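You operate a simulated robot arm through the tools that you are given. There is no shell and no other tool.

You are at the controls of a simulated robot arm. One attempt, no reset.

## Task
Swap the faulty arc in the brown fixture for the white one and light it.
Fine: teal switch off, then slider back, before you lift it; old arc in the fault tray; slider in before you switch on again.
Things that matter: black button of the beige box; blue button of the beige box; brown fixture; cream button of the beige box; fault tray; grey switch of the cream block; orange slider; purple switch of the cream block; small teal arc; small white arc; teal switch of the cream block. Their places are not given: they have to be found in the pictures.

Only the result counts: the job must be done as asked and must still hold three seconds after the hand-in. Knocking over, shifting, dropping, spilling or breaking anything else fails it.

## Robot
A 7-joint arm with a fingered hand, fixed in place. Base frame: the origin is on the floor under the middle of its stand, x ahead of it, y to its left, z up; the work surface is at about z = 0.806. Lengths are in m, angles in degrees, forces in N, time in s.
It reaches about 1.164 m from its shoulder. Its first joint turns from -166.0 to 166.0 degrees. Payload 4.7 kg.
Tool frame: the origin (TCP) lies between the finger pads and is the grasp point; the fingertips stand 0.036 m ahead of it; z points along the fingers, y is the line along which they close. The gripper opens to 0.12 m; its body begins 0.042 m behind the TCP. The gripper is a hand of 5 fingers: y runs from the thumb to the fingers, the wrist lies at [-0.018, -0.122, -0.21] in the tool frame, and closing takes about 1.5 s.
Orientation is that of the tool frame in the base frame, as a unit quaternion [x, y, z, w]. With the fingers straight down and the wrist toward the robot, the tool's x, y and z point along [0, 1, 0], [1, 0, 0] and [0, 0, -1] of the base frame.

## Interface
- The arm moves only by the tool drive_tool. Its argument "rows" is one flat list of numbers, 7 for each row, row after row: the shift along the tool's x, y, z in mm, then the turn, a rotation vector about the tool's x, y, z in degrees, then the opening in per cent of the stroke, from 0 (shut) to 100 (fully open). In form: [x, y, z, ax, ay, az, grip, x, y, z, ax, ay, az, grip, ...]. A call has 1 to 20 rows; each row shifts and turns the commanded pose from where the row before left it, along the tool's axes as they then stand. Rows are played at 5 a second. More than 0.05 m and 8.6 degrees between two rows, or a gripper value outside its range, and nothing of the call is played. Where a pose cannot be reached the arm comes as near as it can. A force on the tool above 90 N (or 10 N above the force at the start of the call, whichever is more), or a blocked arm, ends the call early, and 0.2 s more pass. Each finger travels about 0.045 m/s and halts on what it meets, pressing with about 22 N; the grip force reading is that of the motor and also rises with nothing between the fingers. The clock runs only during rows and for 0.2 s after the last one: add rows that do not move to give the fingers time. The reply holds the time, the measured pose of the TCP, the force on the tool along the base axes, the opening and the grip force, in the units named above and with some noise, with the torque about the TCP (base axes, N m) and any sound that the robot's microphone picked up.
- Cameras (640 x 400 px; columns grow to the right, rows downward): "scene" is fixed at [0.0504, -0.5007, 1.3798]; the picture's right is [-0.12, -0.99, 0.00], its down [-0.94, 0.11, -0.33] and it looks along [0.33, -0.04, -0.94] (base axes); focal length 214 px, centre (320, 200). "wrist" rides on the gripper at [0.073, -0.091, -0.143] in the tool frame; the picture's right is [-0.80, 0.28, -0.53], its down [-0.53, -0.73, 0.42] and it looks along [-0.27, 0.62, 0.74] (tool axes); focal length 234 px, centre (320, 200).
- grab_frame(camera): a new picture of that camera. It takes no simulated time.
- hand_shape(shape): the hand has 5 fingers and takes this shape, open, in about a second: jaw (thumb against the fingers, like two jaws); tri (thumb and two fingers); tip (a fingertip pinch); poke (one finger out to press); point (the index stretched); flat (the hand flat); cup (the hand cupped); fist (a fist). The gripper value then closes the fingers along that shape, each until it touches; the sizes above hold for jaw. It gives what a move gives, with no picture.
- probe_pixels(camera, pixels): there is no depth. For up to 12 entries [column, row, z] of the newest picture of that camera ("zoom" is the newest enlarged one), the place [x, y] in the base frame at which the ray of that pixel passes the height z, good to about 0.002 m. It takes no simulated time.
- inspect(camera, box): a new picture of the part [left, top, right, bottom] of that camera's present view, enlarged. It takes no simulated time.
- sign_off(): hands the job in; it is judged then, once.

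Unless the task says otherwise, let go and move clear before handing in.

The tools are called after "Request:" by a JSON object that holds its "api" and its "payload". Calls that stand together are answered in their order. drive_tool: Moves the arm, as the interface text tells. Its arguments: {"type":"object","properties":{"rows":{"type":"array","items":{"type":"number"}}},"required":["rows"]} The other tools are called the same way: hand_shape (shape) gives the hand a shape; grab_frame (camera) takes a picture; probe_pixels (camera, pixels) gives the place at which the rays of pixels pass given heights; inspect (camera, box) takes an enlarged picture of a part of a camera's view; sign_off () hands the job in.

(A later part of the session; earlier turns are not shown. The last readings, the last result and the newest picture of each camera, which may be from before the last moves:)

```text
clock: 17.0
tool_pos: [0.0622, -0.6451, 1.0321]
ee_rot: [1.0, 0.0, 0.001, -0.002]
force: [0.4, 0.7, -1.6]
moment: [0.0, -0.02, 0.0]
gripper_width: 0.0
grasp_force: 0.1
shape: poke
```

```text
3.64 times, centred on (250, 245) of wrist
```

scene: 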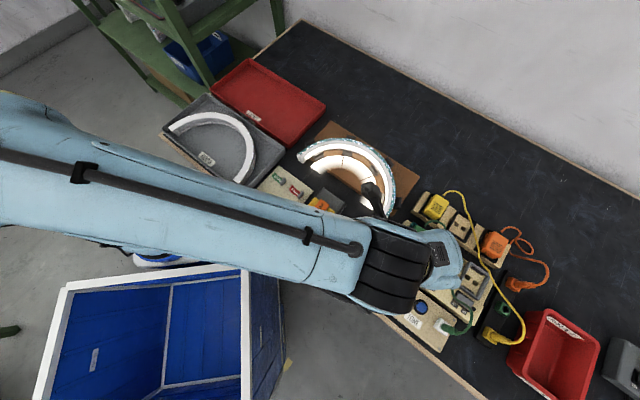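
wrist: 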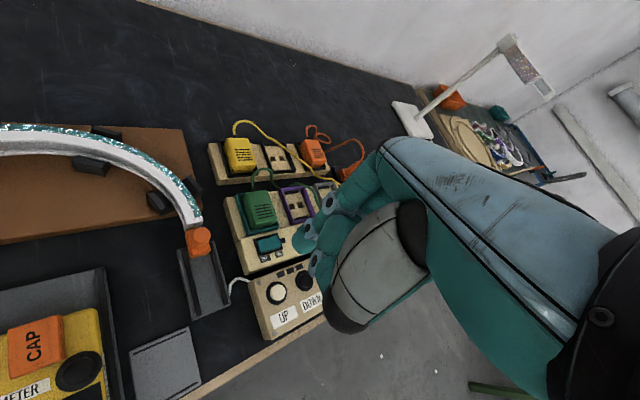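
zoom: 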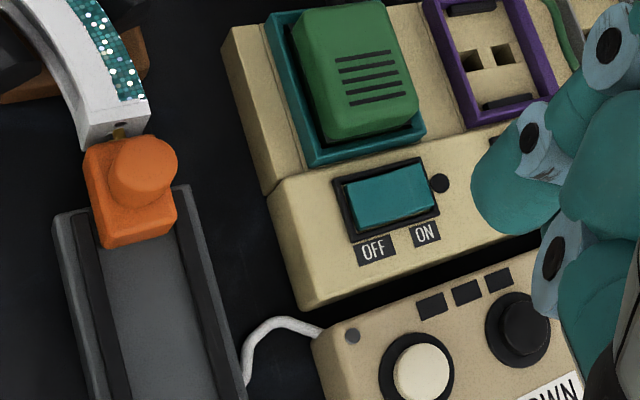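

The switch is off: its lamp, the bar LEDs and the arc are all dark. Next is the slider. I'll set "tip" shape up here and close it in the air to see where thumb and index meet.

Request:
{"api": "hand_shape", "payload": {"shape": "tip"}}

Request:
{"api": "grab_frame", "payload": {"camera": "wrist"}}

Request:
{"api": "drive_tool", "payload": {"rows": [0, 0, 0, 0, 0, 0, 20, 0, 0, 0, 0, 0, 0, 20, 0, 0, 0, 0, 0, 0, 20, 0, 0, 0, 0, 0, 0, 20, 0, 0, 0, 0, 0, 0, 20, 0, 0, 0, 0, 0, 0, 20, 0, 0, 0, 0, 0, 0, 20]}}

Request:
{"api": "grab_frame", "payload": {"camera": "wrist"}}

Request:
{"api": "grab_frame", "payload": {"camera": "scene"}}

```text
clock: 17.9
tool_pos: [0.0627, -0.6471, 1.0332]
ee_rot: [1.0, -0.001, 0.0, 0.0]
force: [-0.3, -0.4, -0.1]
moment: [-0.02, 0.01, -0.02]
gripper_width: 0.1199
grasp_force: 0.1
shape: tip
```

```text
taken
```

wrist: 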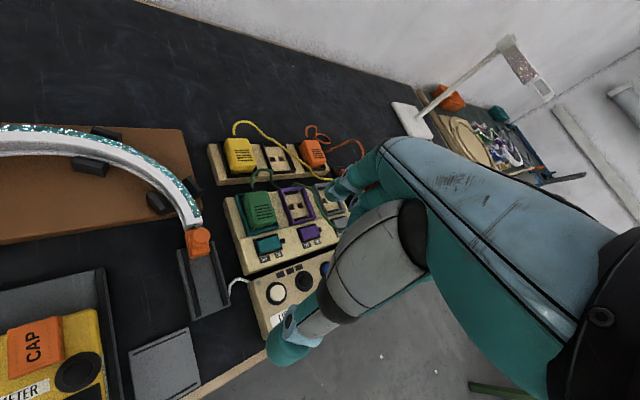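

```text
clock: 19.5
tool_pos: [0.063, -0.6456, 1.0326]
ee_rot: [1.0, 0.0, 0.0, 0.0]
force: [-0.4, -1.1, 0.5]
moment: [0.0, -0.01, -0.01]
gripper_width: 0.0246
grasp_force: 0.1
shape: tip
```

```text
taken
```

wrist: 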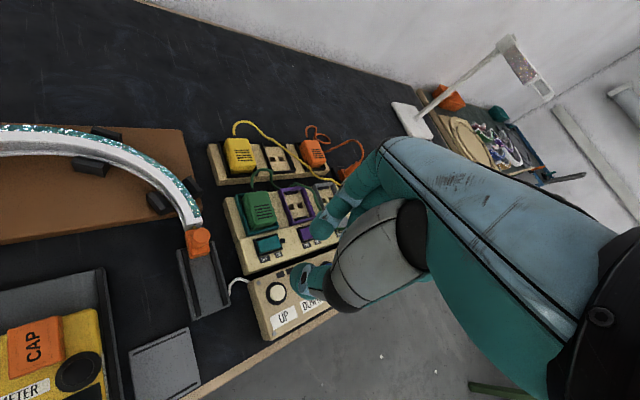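

```text
taken
```

scene: 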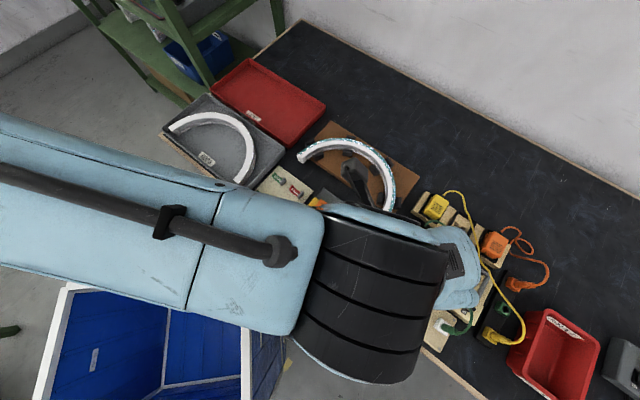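

I'll zoom in on the partly closed pinch.

Request:
{"api": "inspect", "payload": {"camera": "wrist", "box": [270, 190, 390, 300]}}

```text
3.64 times, centred on (330, 245) of wrist
```

zoom: 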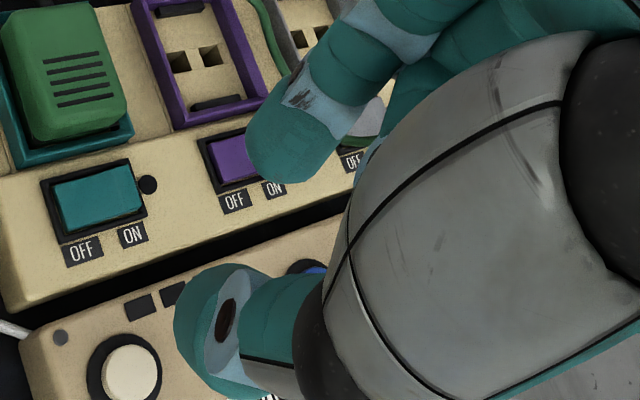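

The closed fingertips meet at tool (0, 0, 0.036), as expected. I'll turn to a yaw of about 135° so the pinch runs across the slider, then move above the knob at about (0.1525, -0.664).

Request:
{"api": "drive_tool", "payload": {"rows": [0, 0, 0, 0, 0, 7.5, 35, 0, 0, 0, 0, 0, 7.5, 35, 0, 0, 0, 0, 0, 7.5, 35, 0, 0, 0, 0, 0, 7.5, 35, 0, 0, 0, 0, 0, 7.5, 35, 0, 0, 0, 0, 0, 7.5, 35, 25, -17, 10, 0, 0, 0, 35, 25, -17, 10, 0, 0, 0, 35, 26, -16, 10, 0, 0, 0, 35, 0, 0, 0, 0, 0, 0, 35]}}

Request:
{"api": "grab_frame", "payload": {"camera": "wrist"}}

Request:
{"api": "grab_frame", "payload": {"camera": "scene"}}

```text
clock: 21.7
tool_pos: [0.1529, -0.6649, 1.0033]
ee_rot: [0.924, -0.383, -0.001, 0.0]
force: [0.8, -0.2, -0.8]
moment: [0.02, 0.01, 0.03]
gripper_width: 0.0417
grasp_force: 0.1
shape: tip
```

```text
taken
```

wrist: 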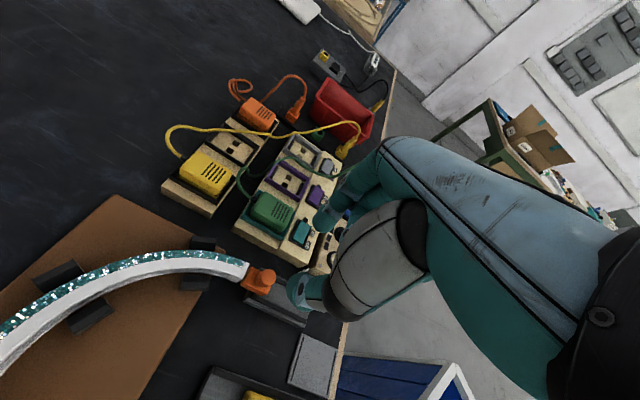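

```text
taken
```

scene: 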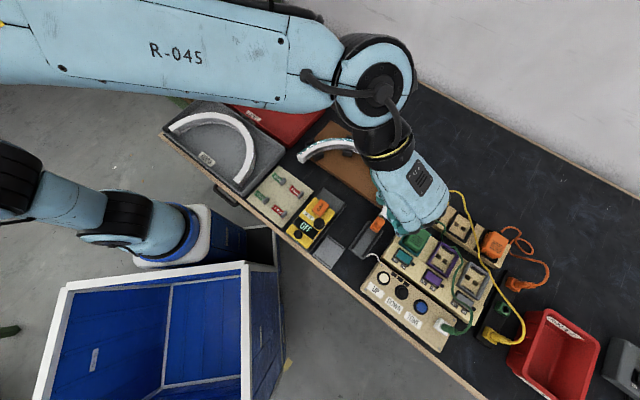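

The pose is reachable and the rail is visible in both views. I'll check the knob from this new angle.

Request:
{"api": "inspect", "payload": {"camera": "wrist", "box": [225, 240, 345, 330]}}

Request:
{"api": "inspect", "payload": {"camera": "scene", "box": [340, 180, 440, 270]}}

```text
4.44 times, centred on (285, 285) of wrist
```

zoom: 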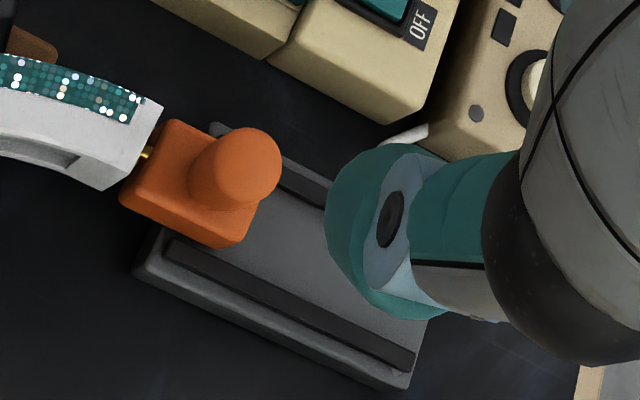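

```text
4.44 times, centred on (390, 225) of scene
```

zoom: 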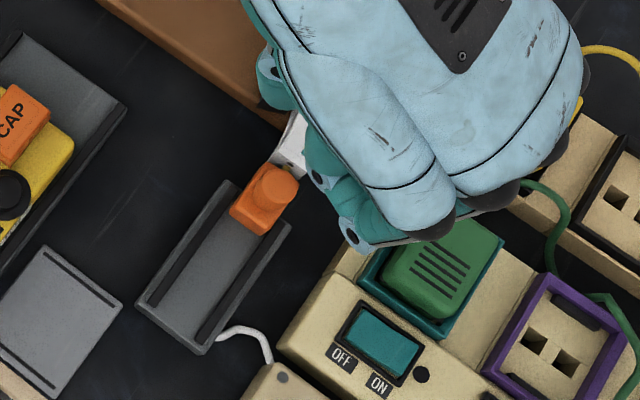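

I'll probe the knob top in this view and compare it with the scene value.

Request:
{"api": "probe_pixels", "payload": {"camera": "wrist", "pixels": [[268.6, 277.8, 0.855], [268.6, 277.8, 0.865], [268.6, 277.8, 0.875], [258, 282, 0.845], [314, 262, 0.84], [288, 255, 0.84]]}}

Request:
{"api": "probe_pixels", "payload": {"camera": "scene", "pixels": [[380.9, 222.4, 0.855], [380.9, 222.4, 0.865], [380.9, 222.4, 0.875]]}}

```text
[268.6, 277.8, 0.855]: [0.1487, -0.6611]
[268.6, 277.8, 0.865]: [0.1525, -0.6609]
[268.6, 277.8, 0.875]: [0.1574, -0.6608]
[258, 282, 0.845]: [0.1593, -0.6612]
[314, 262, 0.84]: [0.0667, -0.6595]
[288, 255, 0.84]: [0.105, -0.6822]
```

```text
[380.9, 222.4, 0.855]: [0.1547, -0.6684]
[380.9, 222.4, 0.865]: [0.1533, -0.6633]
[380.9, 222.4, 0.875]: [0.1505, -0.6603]
```

The estimates agree: the knob top is at about (0.153, -0.662, 0.866), and the cream block edge is about 48 mm to the side. I'll descend toward it, stopping part-way for a look.

Request:
{"api": "drive_tool", "payload": {"rows": [-2, -2, 25, 0, 0, 0, 35, 0, 0, 25, 0, 0, 0, 35, 0, 0, 25, 0, 0, 0, 35, 0, 0, 0, 0, 0, 0, 35]}}

Request:
{"api": "inspect", "payload": {"camera": "wrist", "box": [230, 170, 390, 320]}}

Request:
{"api": "inspect", "payload": {"camera": "scene", "box": [340, 160, 440, 260]}}

```text
clock: 22.7
tool_pos: [0.1519, -0.6615, 0.9283]
ee_rot: [0.924, -0.382, -0.001, -0.001]
force: [0.0, 0.5, 0.5]
moment: [-0.01, -0.01, 0.03]
gripper_width: 0.0418
grasp_force: 0.1
shape: tip
```

```text
2.67 times, centred on (310, 245) of wrist
```

zoom: 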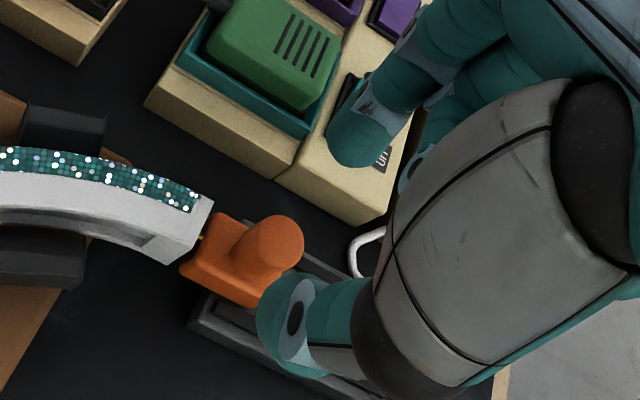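

```text
4.00 times, centred on (390, 210) of scene
```

zoom: 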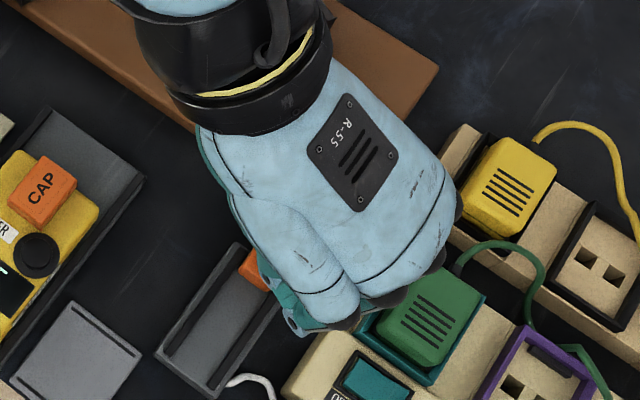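

The projection matches: the knob predicted at zoom (276,240) is seen at (275,240). I'll go down 40 mm in small steps so the tips straddle the knob.

Request:
{"api": "drive_tool", "payload": {"rows": [0, 0, 10, 0, 0, 0, 35, 0, 0, 10, 0, 0, 0, 35, 0, 0, 5, 0, 0, 0, 35, 0, 0, 5, 0, 0, 0, 35, 0, 0, 0, 0, 0, 0, 35]}}

Request:
{"api": "inspect", "payload": {"camera": "wrist", "box": [230, 170, 390, 320]}}

Request:
{"api": "inspect", "payload": {"camera": "scene", "box": [340, 160, 440, 260]}}

```text
clock: 23.9
tool_pos: [0.1519, -0.663, 0.8987]
ee_rot: [0.924, -0.383, 0.0, -0.001]
force: [0.5, 0.1, 0.0]
moment: [-0.01, 0.0, -0.01]
gripper_width: 0.0418
grasp_force: 0.1
shape: tip
```

```text
2.67 times, centred on (310, 245) of wrist
```

zoom: 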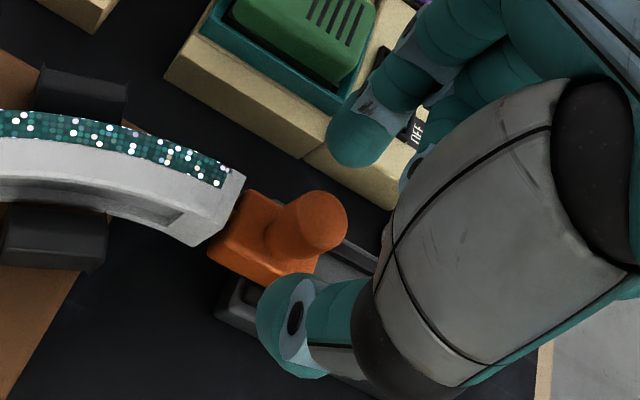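

```text
4.00 times, centred on (390, 210) of scene
```

zoom: 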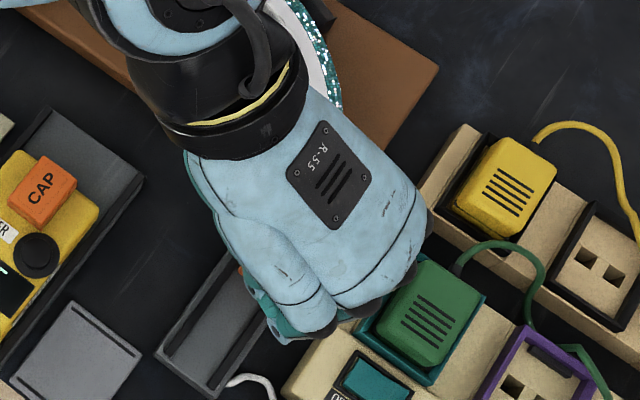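

The knob now sits between thumb and index at zoom (318,220). I'll go down 11 mm more and close.

Request:
{"api": "drive_tool", "payload": {"rows": [0, 0, 4, 0, 0, 0, 35, 0, 0, 4, 0, 0, 0, 35, 0, 0, 3, 0, 0, 0, 35, 0, 0, 0, 0, 0, 0, 35]}}

Request:
{"api": "drive_tool", "payload": {"rows": [0, 0, 0, 0, 0, 0, 5, 0, 0, 0, 0, 0, 0, 5, 0, 0, 0, 0, 0, 0, 5, 0, 0, 0, 0, 0, 0, 5]}}

Request:
{"api": "inspect", "payload": {"camera": "wrist", "box": [230, 170, 390, 320]}}

```text
clock: 24.9
tool_pos: [0.1529, -0.6615, 0.8881]
ee_rot: [0.924, -0.383, 0.0, 0.0]
force: [0.1, 0.1, 1.3]
moment: [0.0, 0.01, 0.02]
gripper_width: 0.0417
grasp_force: 0.2
shape: tip
```

```text
clock: 25.9
tool_pos: [0.1521, -0.6617, 0.8879]
ee_rot: [0.924, -0.383, 0.0, 0.0]
force: [-0.1, -1.1, -1.4]
moment: [-0.06, 0.04, -0.03]
gripper_width: 0.015
grasp_force: 22.2
shape: tip
```

```text
2.67 times, centred on (310, 245) of wrist
```

zoom: 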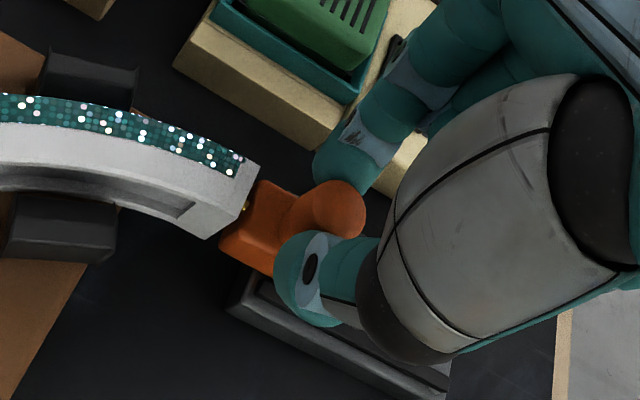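

The knob is gripped (22 N, 15 mm). I'll pull it back along tool -x, which is the rail direction, in small steps while watching force and sound.

Request:
{"api": "drive_tool", "payload": {"rows": [-4, 0, 0, 0, 0, 0, 5, -4, 0, 0, 0, 0, 0, 5, -4, 0, 0, 0, 0, 0, 5, 0, 0, 0, 0, 0, 0, 5]}}

Request:
{"api": "inspect", "payload": {"camera": "wrist", "box": [230, 170, 390, 320]}}

```text
clock: 26.9
tool_pos: [0.1439, -0.6534, 0.8877]
ee_rot: [0.924, -0.383, 0.001, 0.0]
force: [1.3, 0.7, -3.1]
moment: [0.01, -0.04, -0.03]
gripper_width: 0.0145
grasp_force: 21.5
shape: tip
```

```text
2.67 times, centred on (310, 245) of wrist
```

zoom: 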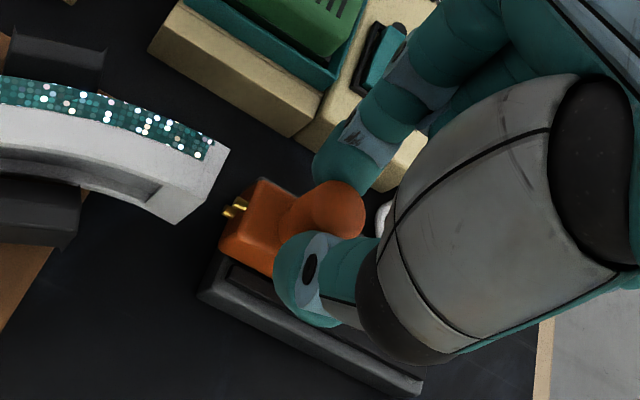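

The slider follows and its two brass pins are leaving the arc end at zoom (238,207). I'll keep pulling.

Request:
{"api": "drive_tool", "payload": {"rows": [-4, 0, 0, 0, 0, 0, 5, -4, 0, 0, 0, 0, 0, 5, -4, 0, 0, 0, 0, 0, 5, 0, 0, 0, 0, 0, 0, 5]}}

Request:
{"api": "inspect", "payload": {"camera": "wrist", "box": [230, 170, 390, 320]}}

```text
clock: 27.9
tool_pos: [0.1351, -0.6459, 0.8878]
ee_rot: [0.924, -0.382, 0.0, 0.0]
force: [2.9, -4.9, -3.9]
moment: [-0.13, -0.05, 0.04]
gripper_width: 0.0148
grasp_force: 21.4
shape: tip
```

```text
2.67 times, centred on (310, 245) of wrist
```

zoom: 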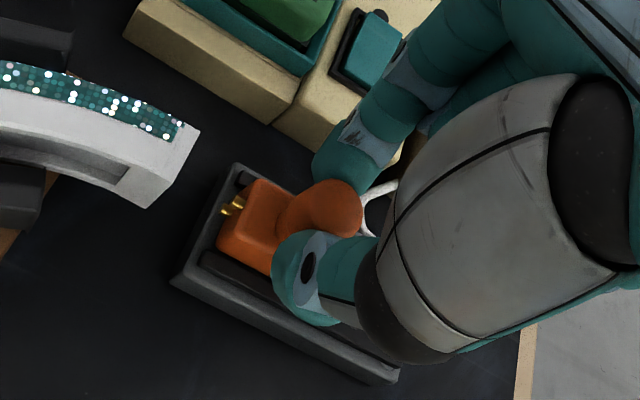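

Force is about 5 N opposing the pull after 24 mm. I'll try a few more millimetres gently to see whether this is the end stop.

Request:
{"api": "drive_tool", "payload": {"rows": [-2, 0, 0, 0, 0, 0, 5, -2, 0, 0, 0, 0, 0, 5, 0, 0, 0, 0, 0, 0, 5]}}

Request:
{"api": "inspect", "payload": {"camera": "wrist", "box": [230, 170, 390, 320]}}

```text
clock: 28.7
tool_pos: [0.1326, -0.6428, 0.8877]
ee_rot: [0.924, -0.383, 0.0, 0.0]
force: [9.3, -7.9, -1.6]
moment: [-0.21, -0.2, 0.06]
gripper_width: 0.0147
grasp_force: 21.3
shape: tip
```

```text
2.67 times, centred on (310, 245) of wrist
```

zoom: 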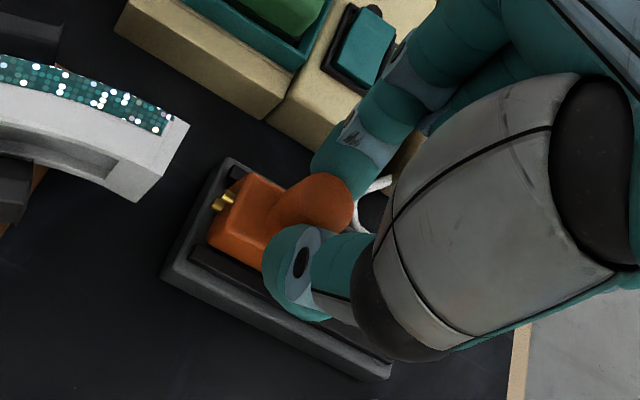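

The force jumped to 12 N and the slider stayed put, so it is at its rear stop after about 24 mm. I'll relax 3 mm, open the fingers and lift clear.

Request:
{"api": "drive_tool", "payload": {"rows": [3, 0, 0, 0, 0, 0, 5, 0, 0, 0, 0, 0, 0, 35, 0, 0, 0, 0, 0, 0, 35, 0, 0, 0, 0, 0, 0, 35, 0, 0, 0, 0, 0, 0, 35]}}

Request:
{"api": "drive_tool", "payload": {"rows": [0, 0, -15, 0, 0, 0, 35, 0, 0, -30, 0, 0, 0, 35, 0, 0, -40, 0, 0, 0, 35, 0, 0, -45, 0, 0, 0, 35]}}

Request:
{"api": "grab_frame", "payload": {"camera": "wrist"}}

Request:
{"api": "grab_frame", "payload": {"camera": "scene"}}

```text
clock: 29.9
tool_pos: [0.1347, -0.6445, 0.8871]
ee_rot: [0.924, -0.382, 0.0, 0.0]
force: [0.4, 0.1, 0.4]
moment: [-0.01, 0.01, 0.02]
gripper_width: 0.0417
grasp_force: 0.2
shape: tip
```

```text
clock: 30.9
tool_pos: [0.1333, -0.6438, 1.0171]
ee_rot: [0.924, -0.383, -0.001, -0.001]
force: [-0.1, -0.1, -0.3]
moment: [0.0, -0.01, 0.03]
gripper_width: 0.0416
grasp_force: 0.0
shape: tip
```

```text
taken
```

wrist: 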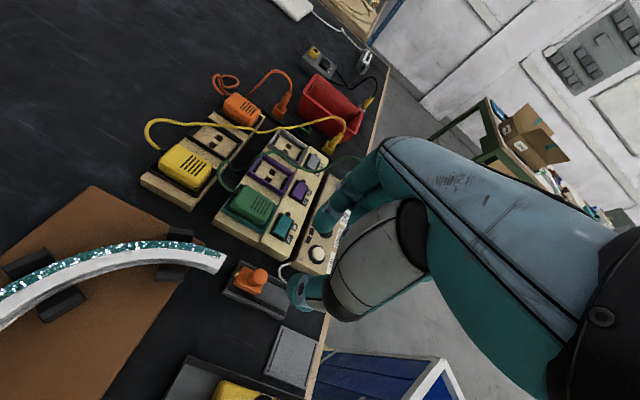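

```text
taken
```

scene: 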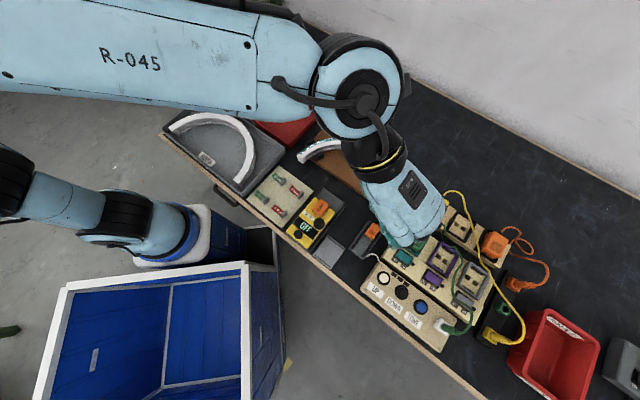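

The slider is back with its pins clear of the arc. Next I'll work out the fixture geometry for the lift, starting with where the posts are.

Request:
{"api": "probe_pixels", "payload": {"camera": "scene", "pixels": [[310, 143, 0.845], [350.75, 137.5, 0.845], [389.5, 162.5, 0.845], [398, 202.5, 0.845], [318.25, 155.75, 0.845], [347.5, 152.5, 0.845], [374.25, 170, 0.845], [380.5, 198.75, 0.845], [331, 124, 0.82], [419, 168, 0.82]]}}

Request:
{"api": "hand_shape", "payload": {"shape": "tri"}}

Request:
{"api": "grab_frame", "payload": {"camera": "wrist"}}

```text
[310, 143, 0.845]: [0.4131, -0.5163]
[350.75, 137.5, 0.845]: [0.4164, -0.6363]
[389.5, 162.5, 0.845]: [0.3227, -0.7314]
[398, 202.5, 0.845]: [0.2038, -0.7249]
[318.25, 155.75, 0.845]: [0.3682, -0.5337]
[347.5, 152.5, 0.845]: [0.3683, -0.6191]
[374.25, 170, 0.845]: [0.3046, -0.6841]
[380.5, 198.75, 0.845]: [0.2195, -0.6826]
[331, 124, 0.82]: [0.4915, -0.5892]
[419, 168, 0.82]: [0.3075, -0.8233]
```

```text
clock: 31.8
tool_pos: [0.1329, -0.6443, 1.0176]
ee_rot: [0.924, -0.383, 0.0, 0.0]
force: [0.2, -0.1, -0.5]
moment: [0.03, 0.01, 0.0]
gripper_width: 0.1196
grasp_force: 0.2
shape: tri
```

```text
taken
```

wrist: 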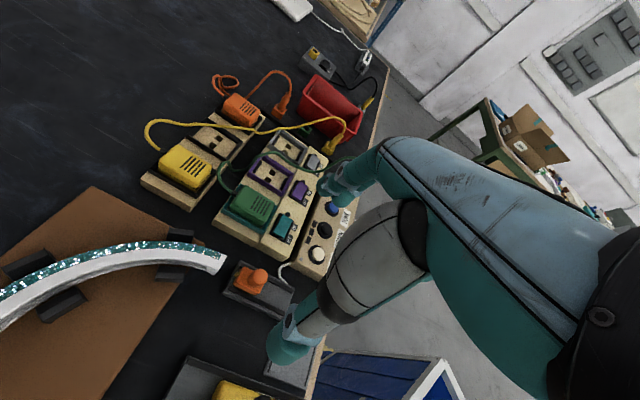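

The posts sit ±25° and ±68° around the arc, so there's a clear gap at the apex near (0.364, -0.6785). Now I'll probe both trays and the white arc from the scene camera.

Request:
{"api": "probe_pixels", "payload": {"camera": "scene", "pixels": [[209.8, 91.4, 0.84], [251.3, 58, 0.84], [323.3, 104, 0.84], [287.3, 148, 0.84], [163, 133, 0.84], [206, 93, 0.84], [285, 147, 0.84], [242, 196, 0.84], [174.7, 130.1, 0.84], [239.1, 184.1, 0.84], [244.5, 126.5, 0.84]]}}

Request:
{"api": "drive_tool", "payload": {"rows": [0, -30, -20, 0, 0, -8, 100, 0, -30, -20, 0, 0, -8, 100, 0, -30, 0, 0, 0, -8, 100, 0, -30, 0, 0, 0, -8, 100, 0, -20, 0, 0, 0, -8, 100, 0, 0, 0, 0, 0, -8, 100, 0, 0, 0, 0, 0, -8, 100, 0, 0, 0, 0, 0, -8, 100, 0, 0, 0, 0, 0, -8, 100, 0, 0, 0, 0, 0, -8, 100, 0, 0, 0, 0, 0, -8, 100, 0, 0, 0, 0, 0, -2, 100]}}

Request:
{"api": "grab_frame", "payload": {"camera": "scene"}}

Request:
{"api": "grab_frame", "payload": {"camera": "wrist"}}

```text
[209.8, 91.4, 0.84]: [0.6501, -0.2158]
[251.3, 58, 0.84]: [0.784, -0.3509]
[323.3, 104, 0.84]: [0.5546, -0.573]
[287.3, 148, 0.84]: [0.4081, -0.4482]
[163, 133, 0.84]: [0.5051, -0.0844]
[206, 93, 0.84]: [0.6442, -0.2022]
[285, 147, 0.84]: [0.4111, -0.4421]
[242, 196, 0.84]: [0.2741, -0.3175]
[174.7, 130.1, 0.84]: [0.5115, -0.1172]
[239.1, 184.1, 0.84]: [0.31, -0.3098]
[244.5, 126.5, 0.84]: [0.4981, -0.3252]
```

```text
clock: 34.4
tool_pos: [0.2032, -0.5249, 1.0567]
ee_rot: [0.923, 0.384, 0.0, 0.0]
force: [-0.2, -0.6, -0.1]
moment: [0.0, 0.02, 0.02]
gripper_width: 0.1199
grasp_force: 0.1
shape: tri
```

```text
taken
```

scene: 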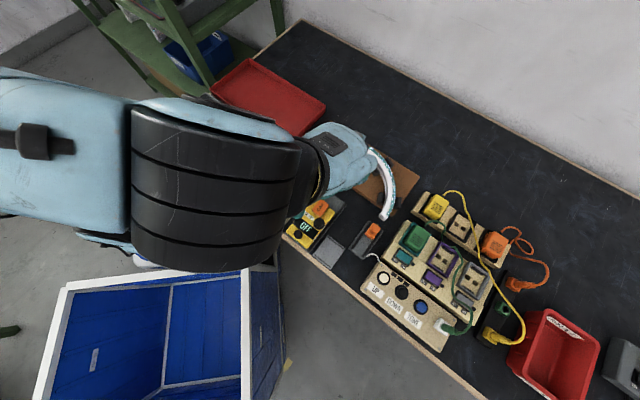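

```text
taken
```

wrist: 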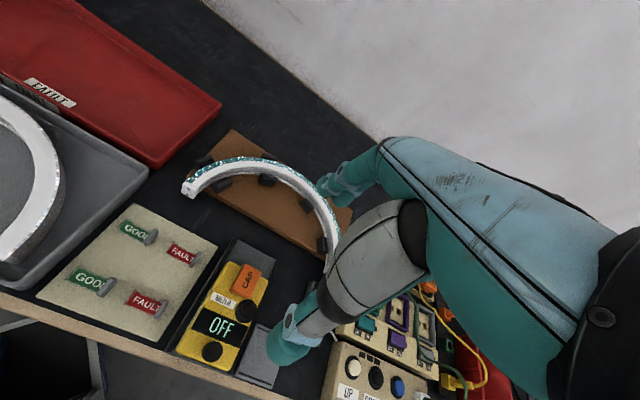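

The geometry is convenient: the fixture, the red tray and the white arc in the grey tray all point the same way, so the moves are pure shifts. I'll go above the apex of the mounted arc with the jaw axis radial (yaw 45°).

Request:
{"api": "drive_tool", "payload": {"rows": [1, 44.5, 0, 0, 0, 0, 100, 1, 44.5, 0, 0, 0, 0, 100, 1, 44.5, 0, 0, 0, 0, 100, 1, 44.5, 0, 0, 0, 0, 100, 1, 44.5, 0, 0, 0, 0, 100, 0, 0, 0, 0, 0, 0, 100]}}

Request:
{"api": "grab_frame", "payload": {"camera": "scene"}}

Request:
{"api": "grab_frame", "payload": {"camera": "wrist"}}

```text
clock: 35.8
tool_pos: [0.3645, -0.6779, 1.0577]
ee_rot: [0.924, 0.383, 0.0, 0.0]
force: [0.0, 0.7, 0.1]
moment: [0.0, 0.0, 0.01]
gripper_width: 0.1198
grasp_force: 0.2
shape: tri
```

```text
taken
```

scene: 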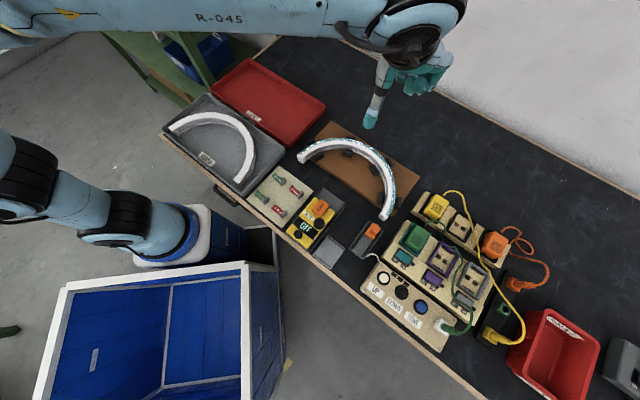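

```text
taken
```

wrist: 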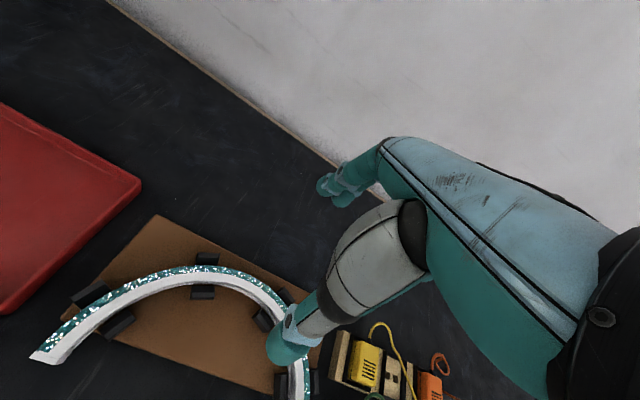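

The scene view is open now. I'll zoom in on the fixture, the slider and the good tray to refine the numbers.

Request:
{"api": "inspect", "payload": {"camera": "scene", "box": [290, 120, 410, 240]}}

Request:
{"api": "inspect", "payload": {"camera": "scene", "box": [155, 90, 275, 200]}}

Request:
{"api": "inspect", "payload": {"camera": "scene", "box": [200, 50, 340, 155]}}

Request:
{"api": "inspect", "payload": {"camera": "wrist", "box": [20, 200, 340, 400]}}

```text
3.33 times, centred on (350, 180) of scene
```

zoom: 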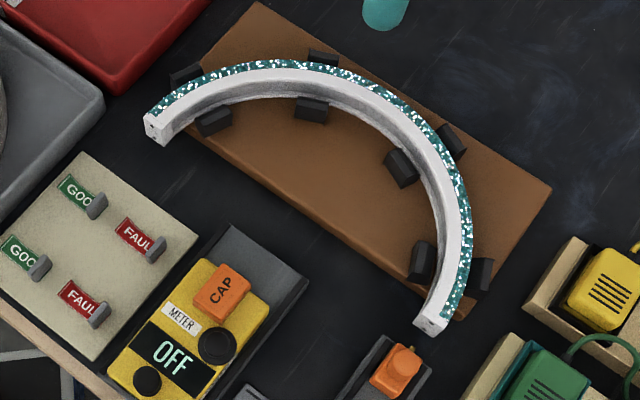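

```text
3.64 times, centred on (215, 145) of scene
```

zoom: 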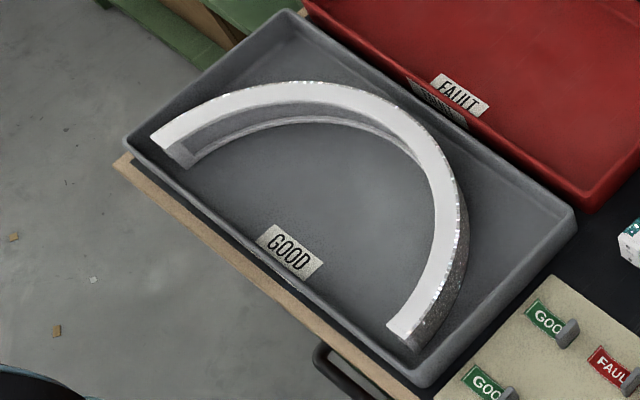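

```text
3.81 times, centred on (270, 102) of scene
```

zoom: 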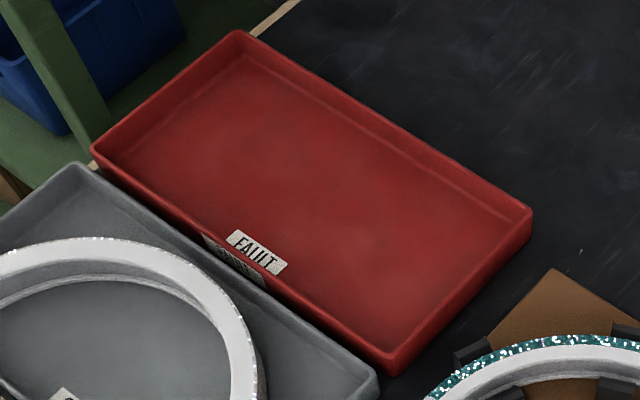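

```text
2.00 times, centred on (180, 300) of wrist
```

zoom: 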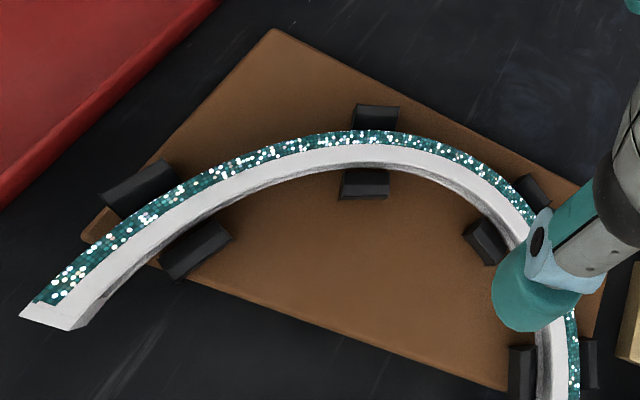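

I'll zoom in harder on the white arc to see which side of it is up.

Request:
{"api": "inspect", "payload": {"camera": "scene", "box": [225, 150, 265, 190]}}

Request:
{"api": "inspect", "payload": {"camera": "scene", "box": [160, 105, 200, 145]}}

Request:
{"api": "inspect", "payload": {"camera": "scene", "box": [380, 195, 400, 225]}}

```text
10.00 times, centred on (245, 170) of scene
```

zoom: 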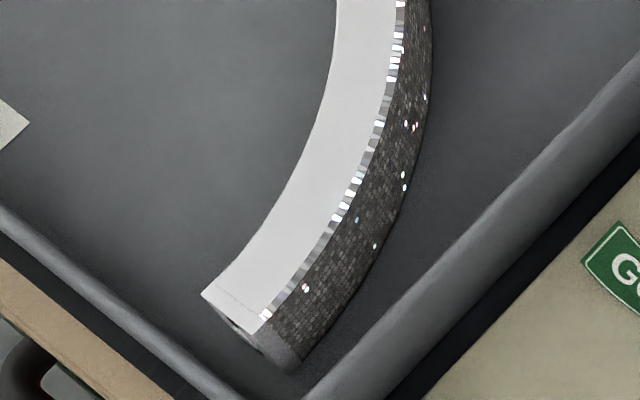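

```text
10.00 times, centred on (180, 125) of scene
```

zoom: 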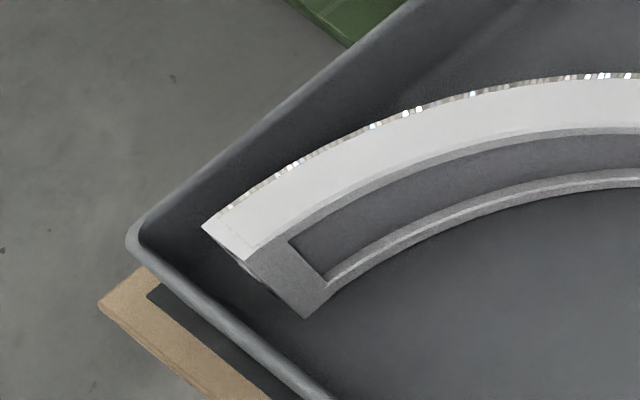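

```text
13.33 times, centred on (390, 210) of scene
```

zoom: 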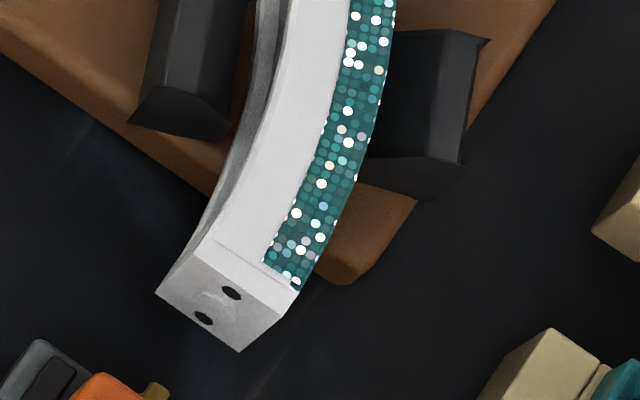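

The teal arc shows its sequin strip on top, while the white arc shows a plain top with sparkle on its outer side. I'll look closer at that once I'm above it. For now I'll go down over the apex of the teal arc and check the straddle part-way.

Request:
{"api": "drive_tool", "payload": {"rows": [0, 0, 40, 0, 0, 0, 70, 0, 0, 40, 0, 0, 0, 70, 0, 0, 40, 0, 0, 0, 70, 0, 0, 10, 0, 0, 0, 70, 0, 0, 0, 0, 0, 0, 70]}}

Request:
{"api": "grab_frame", "payload": {"camera": "wrist"}}

Request:
{"api": "inspect", "payload": {"camera": "scene", "box": [290, 80, 430, 220]}}

```text
clock: 37.0
tool_pos: [0.3645, -0.6787, 0.9272]
ee_rot: [0.924, 0.383, 0.0, 0.0]
force: [0.0, 0.0, 0.8]
moment: [-0.02, -0.01, -0.02]
gripper_width: 0.0845
grasp_force: 0.1
shape: tri
```

```text
taken
```

wrist: 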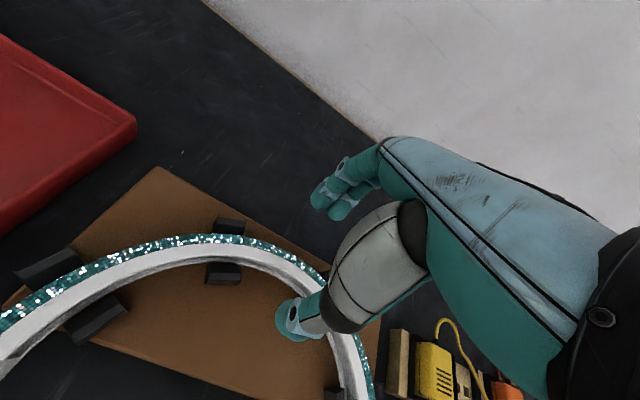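

```text
2.86 times, centred on (360, 150) of scene
```

zoom: 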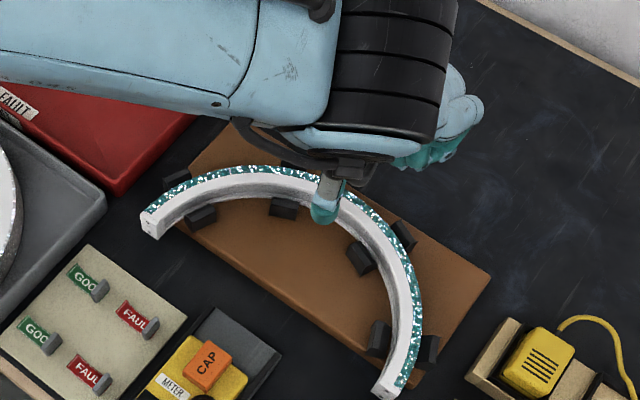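

The thumb is inside the arc and the fingers outside, centred near the apex. I'll lower so the fingertips are just above the board.

Request:
{"api": "drive_tool", "payload": {"rows": [0, 0, 20, 0, 0, 0, 70, 0, 0, 20, 0, 0, 0, 70, 0, 0, 8, 0, 0, 0, 70, 0, 0, 4, 0, 0, 0, 70, 0, 0, 4, 0, 0, 0, 70, 0, 0, 0, 0, 0, 0, 70]}}

Request:
{"api": "inspect", "payload": {"camera": "wrist", "box": [200, 150, 440, 350]}}

Request:
{"api": "inspect", "payload": {"camera": "scene", "box": [290, 80, 430, 220]}}

```text
clock: 38.4
tool_pos: [0.3639, -0.6791, 0.8709]
ee_rot: [0.924, 0.383, -0.001, 0.0]
force: [-0.2, 0.1, -0.6]
moment: [0.0, 0.02, 0.01]
gripper_width: 0.0844
grasp_force: 0.1
shape: tri
```

```text
2.00 times, centred on (320, 250) of wrist
```

zoom: 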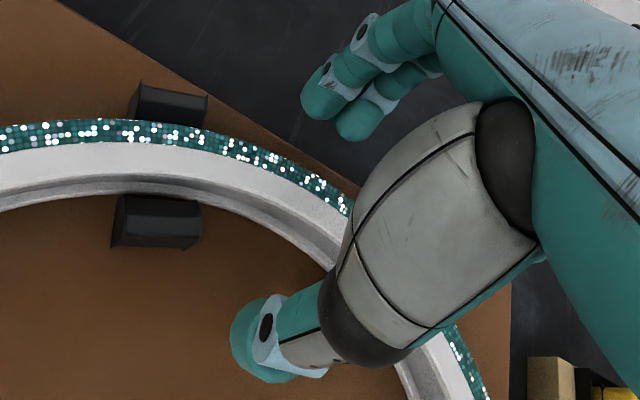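

```text
2.86 times, centred on (360, 150) of scene
```

zoom: 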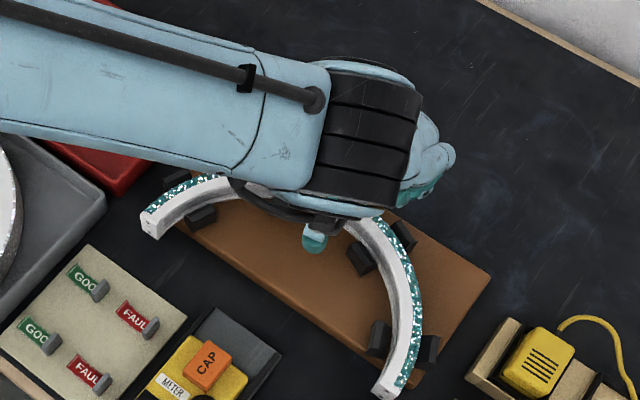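

The fingers straddle the arc at the apex with no contact. I'll close on it.

Request:
{"api": "drive_tool", "payload": {"rows": [0, 0, 2, 0, 0, 0, 40, 0, 0, 0, 0, 0, 0, 20, 0, 0, 0, 0, 0, 0, 5, 0, 0, 0, 0, 0, 0, 5, 0, 0, 0, 0, 0, 0, 5, 0, 0, 0, 0, 0, 0, 5, 0, 0, 0, 0, 0, 0, 5, 0, 0, 0, 0, 0, 0, 5]}}

Request:
{"api": "inspect", "payload": {"camera": "wrist", "box": [200, 150, 440, 350]}}

```text
clock: 40.2
tool_pos: [0.364, -0.6792, 0.8689]
ee_rot: [0.924, 0.383, -0.001, 0.001]
force: [0.1, 0.6, -0.7]
moment: [-0.02, -0.04, -0.02]
gripper_width: 0.0164
grasp_force: 21.3
shape: tri
```

```text
2.00 times, centred on (320, 250) of wrist
```

zoom: 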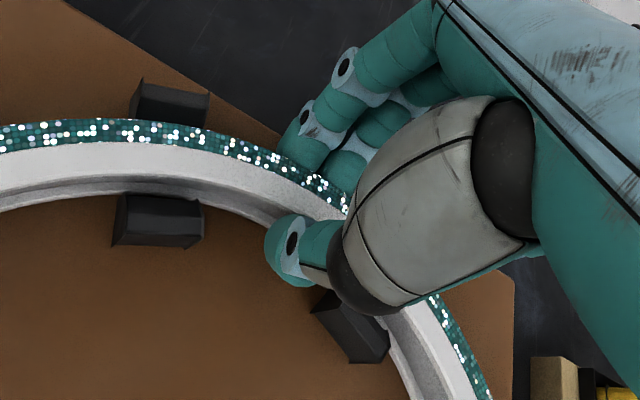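

The arc is gripped (21 N, 16 mm). I'll lift slowly and watch for droop.

Request:
{"api": "drive_tool", "payload": {"rows": [0, 0, -5, 0, 0, 0, 5, 0, 0, -5, 0, 0, 0, 5, 0, 0, -5, 0, 0, 0, 5, 0, 0, -5, 0, 0, 0, 5, 0, 0, 0, 0, 0, 0, 5]}}

Request:
{"api": "grab_frame", "payload": {"camera": "wrist"}}

Request:
{"api": "inspect", "payload": {"camera": "scene", "box": [270, 100, 430, 240]}}

```text
clock: 41.4
tool_pos: [0.3648, -0.6792, 0.8886]
ee_rot: [0.924, 0.383, 0.0, 0.001]
force: [-0.1, 0.2, -1.7]
moment: [-0.06, -0.07, 0.01]
gripper_width: 0.016
grasp_force: 21.4
shape: tri
```

```text
taken
```

wrist: 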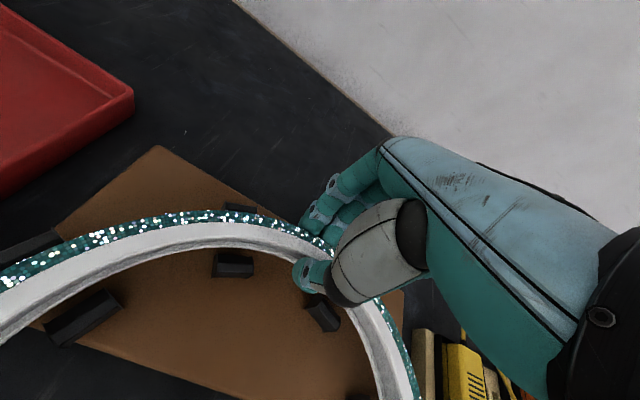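

```text
2.86 times, centred on (350, 170) of scene
```

zoom: 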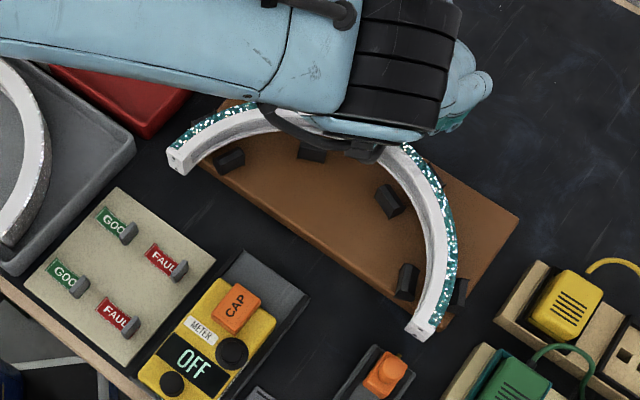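

It came up cleanly: weight about 1.7 N, no visible droop. I'll raise it well clear.

Request:
{"api": "drive_tool", "payload": {"rows": [0, 0, -20, 0, 0, 0, 5, 0, 0, -30, 0, 0, 0, 5, 0, 0, -30, 0, 0, 0, 5, 0, 0, -30, 0, 0, 0, 5, 0, 0, 0, 0, 0, 0, 5]}}

Request:
{"api": "grab_frame", "payload": {"camera": "wrist"}}

Request:
{"api": "grab_frame", "payload": {"camera": "scene"}}

```text
clock: 42.6
tool_pos: [0.3635, -0.6805, 0.9999]
ee_rot: [0.924, 0.383, -0.001, 0.0]
force: [0.2, 0.6, -2.1]
moment: [-0.04, -0.05, -0.01]
gripper_width: 0.0161
grasp_force: 22.4
shape: tri
```

```text
taken
```

wrist: 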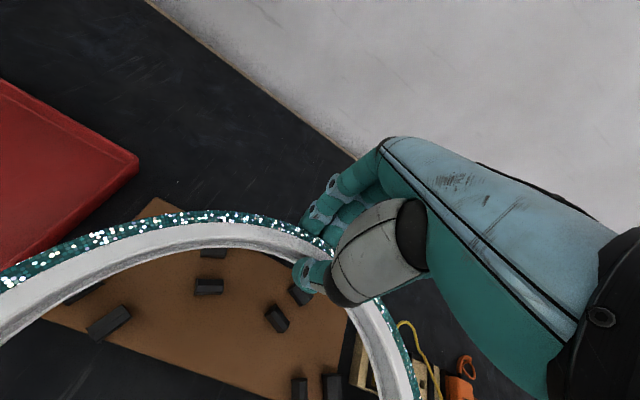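

```text
taken
```

scene: 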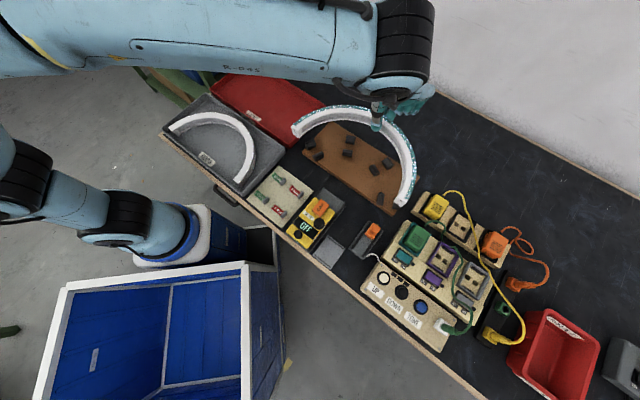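

The arc is in the air, level. I'll triangulate the red tray rim corner nearest the fixture using both views.

Request:
{"api": "inspect", "payload": {"camera": "wrist", "box": [60, 110, 160, 210]}}

Request:
{"api": "probe_pixels", "payload": {"camera": "wrist", "pixels": [[139, 160, 0.83], [139, 160, 0.84], [139, 160, 0.85], [139, 160, 0.86]]}}

Request:
{"api": "probe_pixels", "payload": {"camera": "scene", "pixels": [[325.6, 105.1, 0.83], [325.6, 105.1, 0.84], [325.6, 105.1, 0.85], [325.6, 105.1, 0.86]]}}

```text
4.00 times, centred on (110, 160) of wrist
```

zoom: 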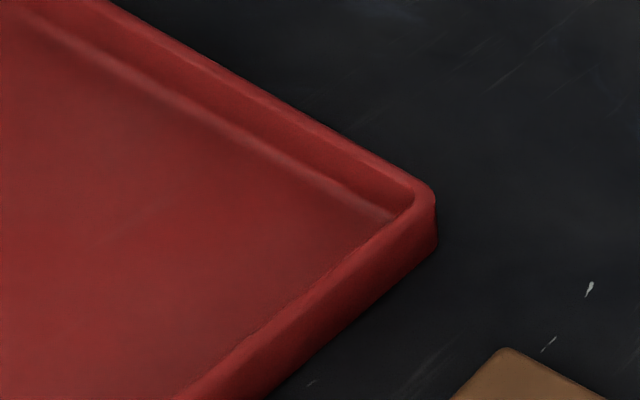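

```text
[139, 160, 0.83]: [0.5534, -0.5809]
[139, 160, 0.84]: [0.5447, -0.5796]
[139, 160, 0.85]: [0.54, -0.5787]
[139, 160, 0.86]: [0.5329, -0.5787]
```

```text
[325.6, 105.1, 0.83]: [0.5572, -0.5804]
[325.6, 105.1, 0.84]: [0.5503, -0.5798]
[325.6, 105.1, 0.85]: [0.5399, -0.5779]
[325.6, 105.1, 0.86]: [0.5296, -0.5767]
```

The rim is at about z=0.848. I'll get all four rim corners of the red tray at that height, plus floor points.

Request:
{"api": "probe_pixels", "payload": {"camera": "scene", "pixels": [[210.2, 89.4, 0.848], [248.2, 57.4, 0.848], [325.6, 105.1, 0.848], [289.2, 147.9, 0.848], [251, 64, 0.812], [318, 109, 0.812], [288.5, 139.5, 0.812]]}}

Request:
{"api": "inspect", "payload": {"camera": "scene", "box": [200, 50, 340, 155]}}

```text
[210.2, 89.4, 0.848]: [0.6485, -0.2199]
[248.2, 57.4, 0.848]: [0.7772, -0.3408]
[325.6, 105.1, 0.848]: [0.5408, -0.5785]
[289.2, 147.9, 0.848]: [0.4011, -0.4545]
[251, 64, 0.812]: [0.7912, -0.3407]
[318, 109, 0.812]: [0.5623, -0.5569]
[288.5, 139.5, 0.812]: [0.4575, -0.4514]
```

```text
3.81 times, centred on (270, 102) of scene
```

zoom: 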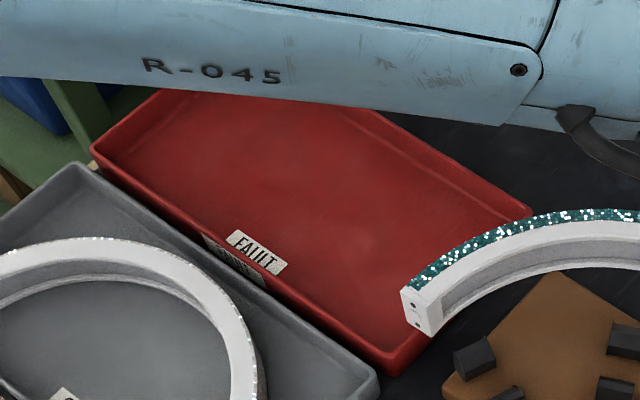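

Rim corners give a tray centre of about (0.592, -0.3985), axes at 45°, about 0.34×0.18 m outer. The arc fits in the same orientation, with its grip point at about (0.637, -0.444). A shelf leg stands just beyond the tray's far-left corner, so I'll move most of the way and then check clearance.

Request:
{"api": "drive_tool", "payload": {"rows": [40, 3, 0, 0, 0, 0, 5, 40, 3, 0, 0, 0, 0, 5, 40, 3, 0, 0, 0, 0, 5, 40, 3, 0, 0, 0, 0, 5, 40, 3, 0, 0, 0, 0, 5, 40, 3, 0, 0, 0, 0, 5, 40, 3, 0, 0, 0, 0, 5, 0, 0, 0, 0, 0, 0, 5]}}

Request:
{"api": "grab_frame", "payload": {"camera": "wrist"}}

Request:
{"api": "grab_frame", "payload": {"camera": "scene"}}

```text
clock: 44.4
tool_pos: [0.5774, -0.4949, 1.0003]
ee_rot: [0.924, 0.383, -0.001, 0.0]
force: [-0.3, -0.5, -2.4]
moment: [-0.1, -0.06, -0.03]
gripper_width: 0.0161
grasp_force: 22.0
shape: tri
```

```text
taken
```

wrist: 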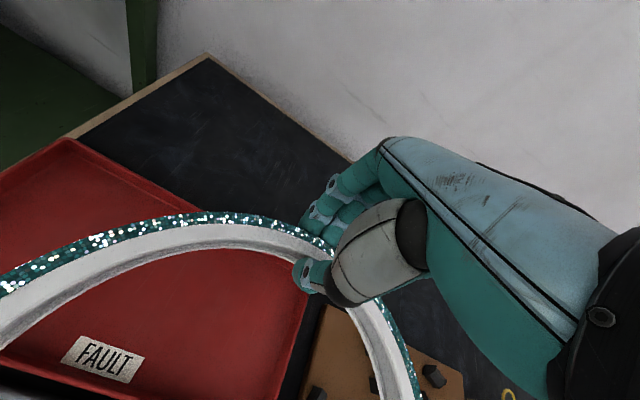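

```text
taken
```

scene: 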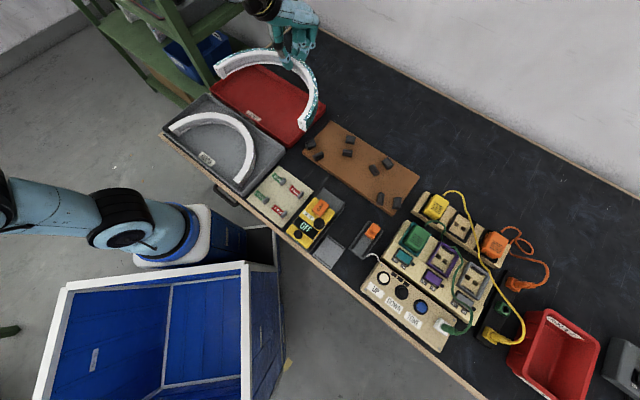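

I'll zoom in on the shelf leg against the arc's left end before going further.

Request:
{"api": "inspect", "payload": {"camera": "scene", "box": [150, 0, 350, 150]}}

Request:
{"api": "inspect", "payload": {"camera": "wrist", "box": [0, 0, 220, 200]}}

```text
2.67 times, centred on (250, 75) of scene
```

zoom: 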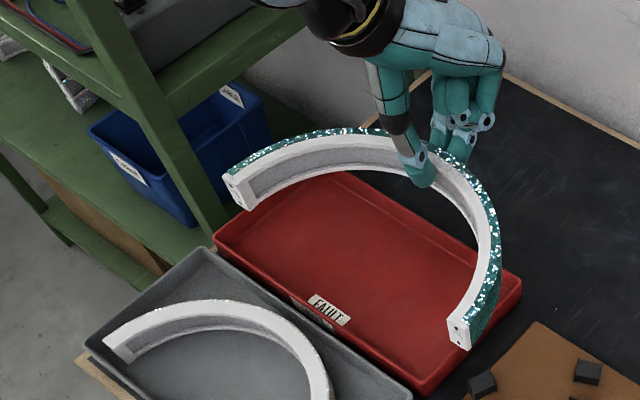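

```text
2.00 times, centred on (110, 100) of wrist
```

zoom: 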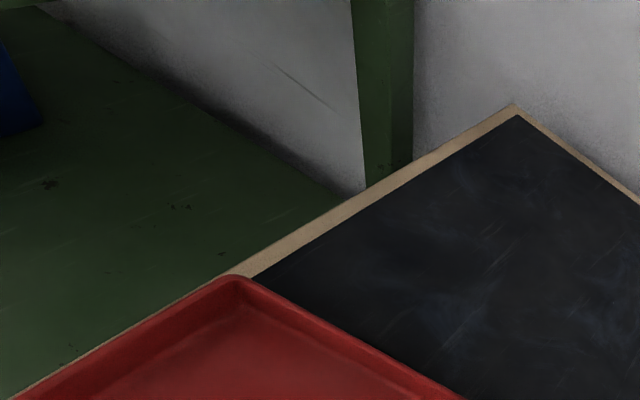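

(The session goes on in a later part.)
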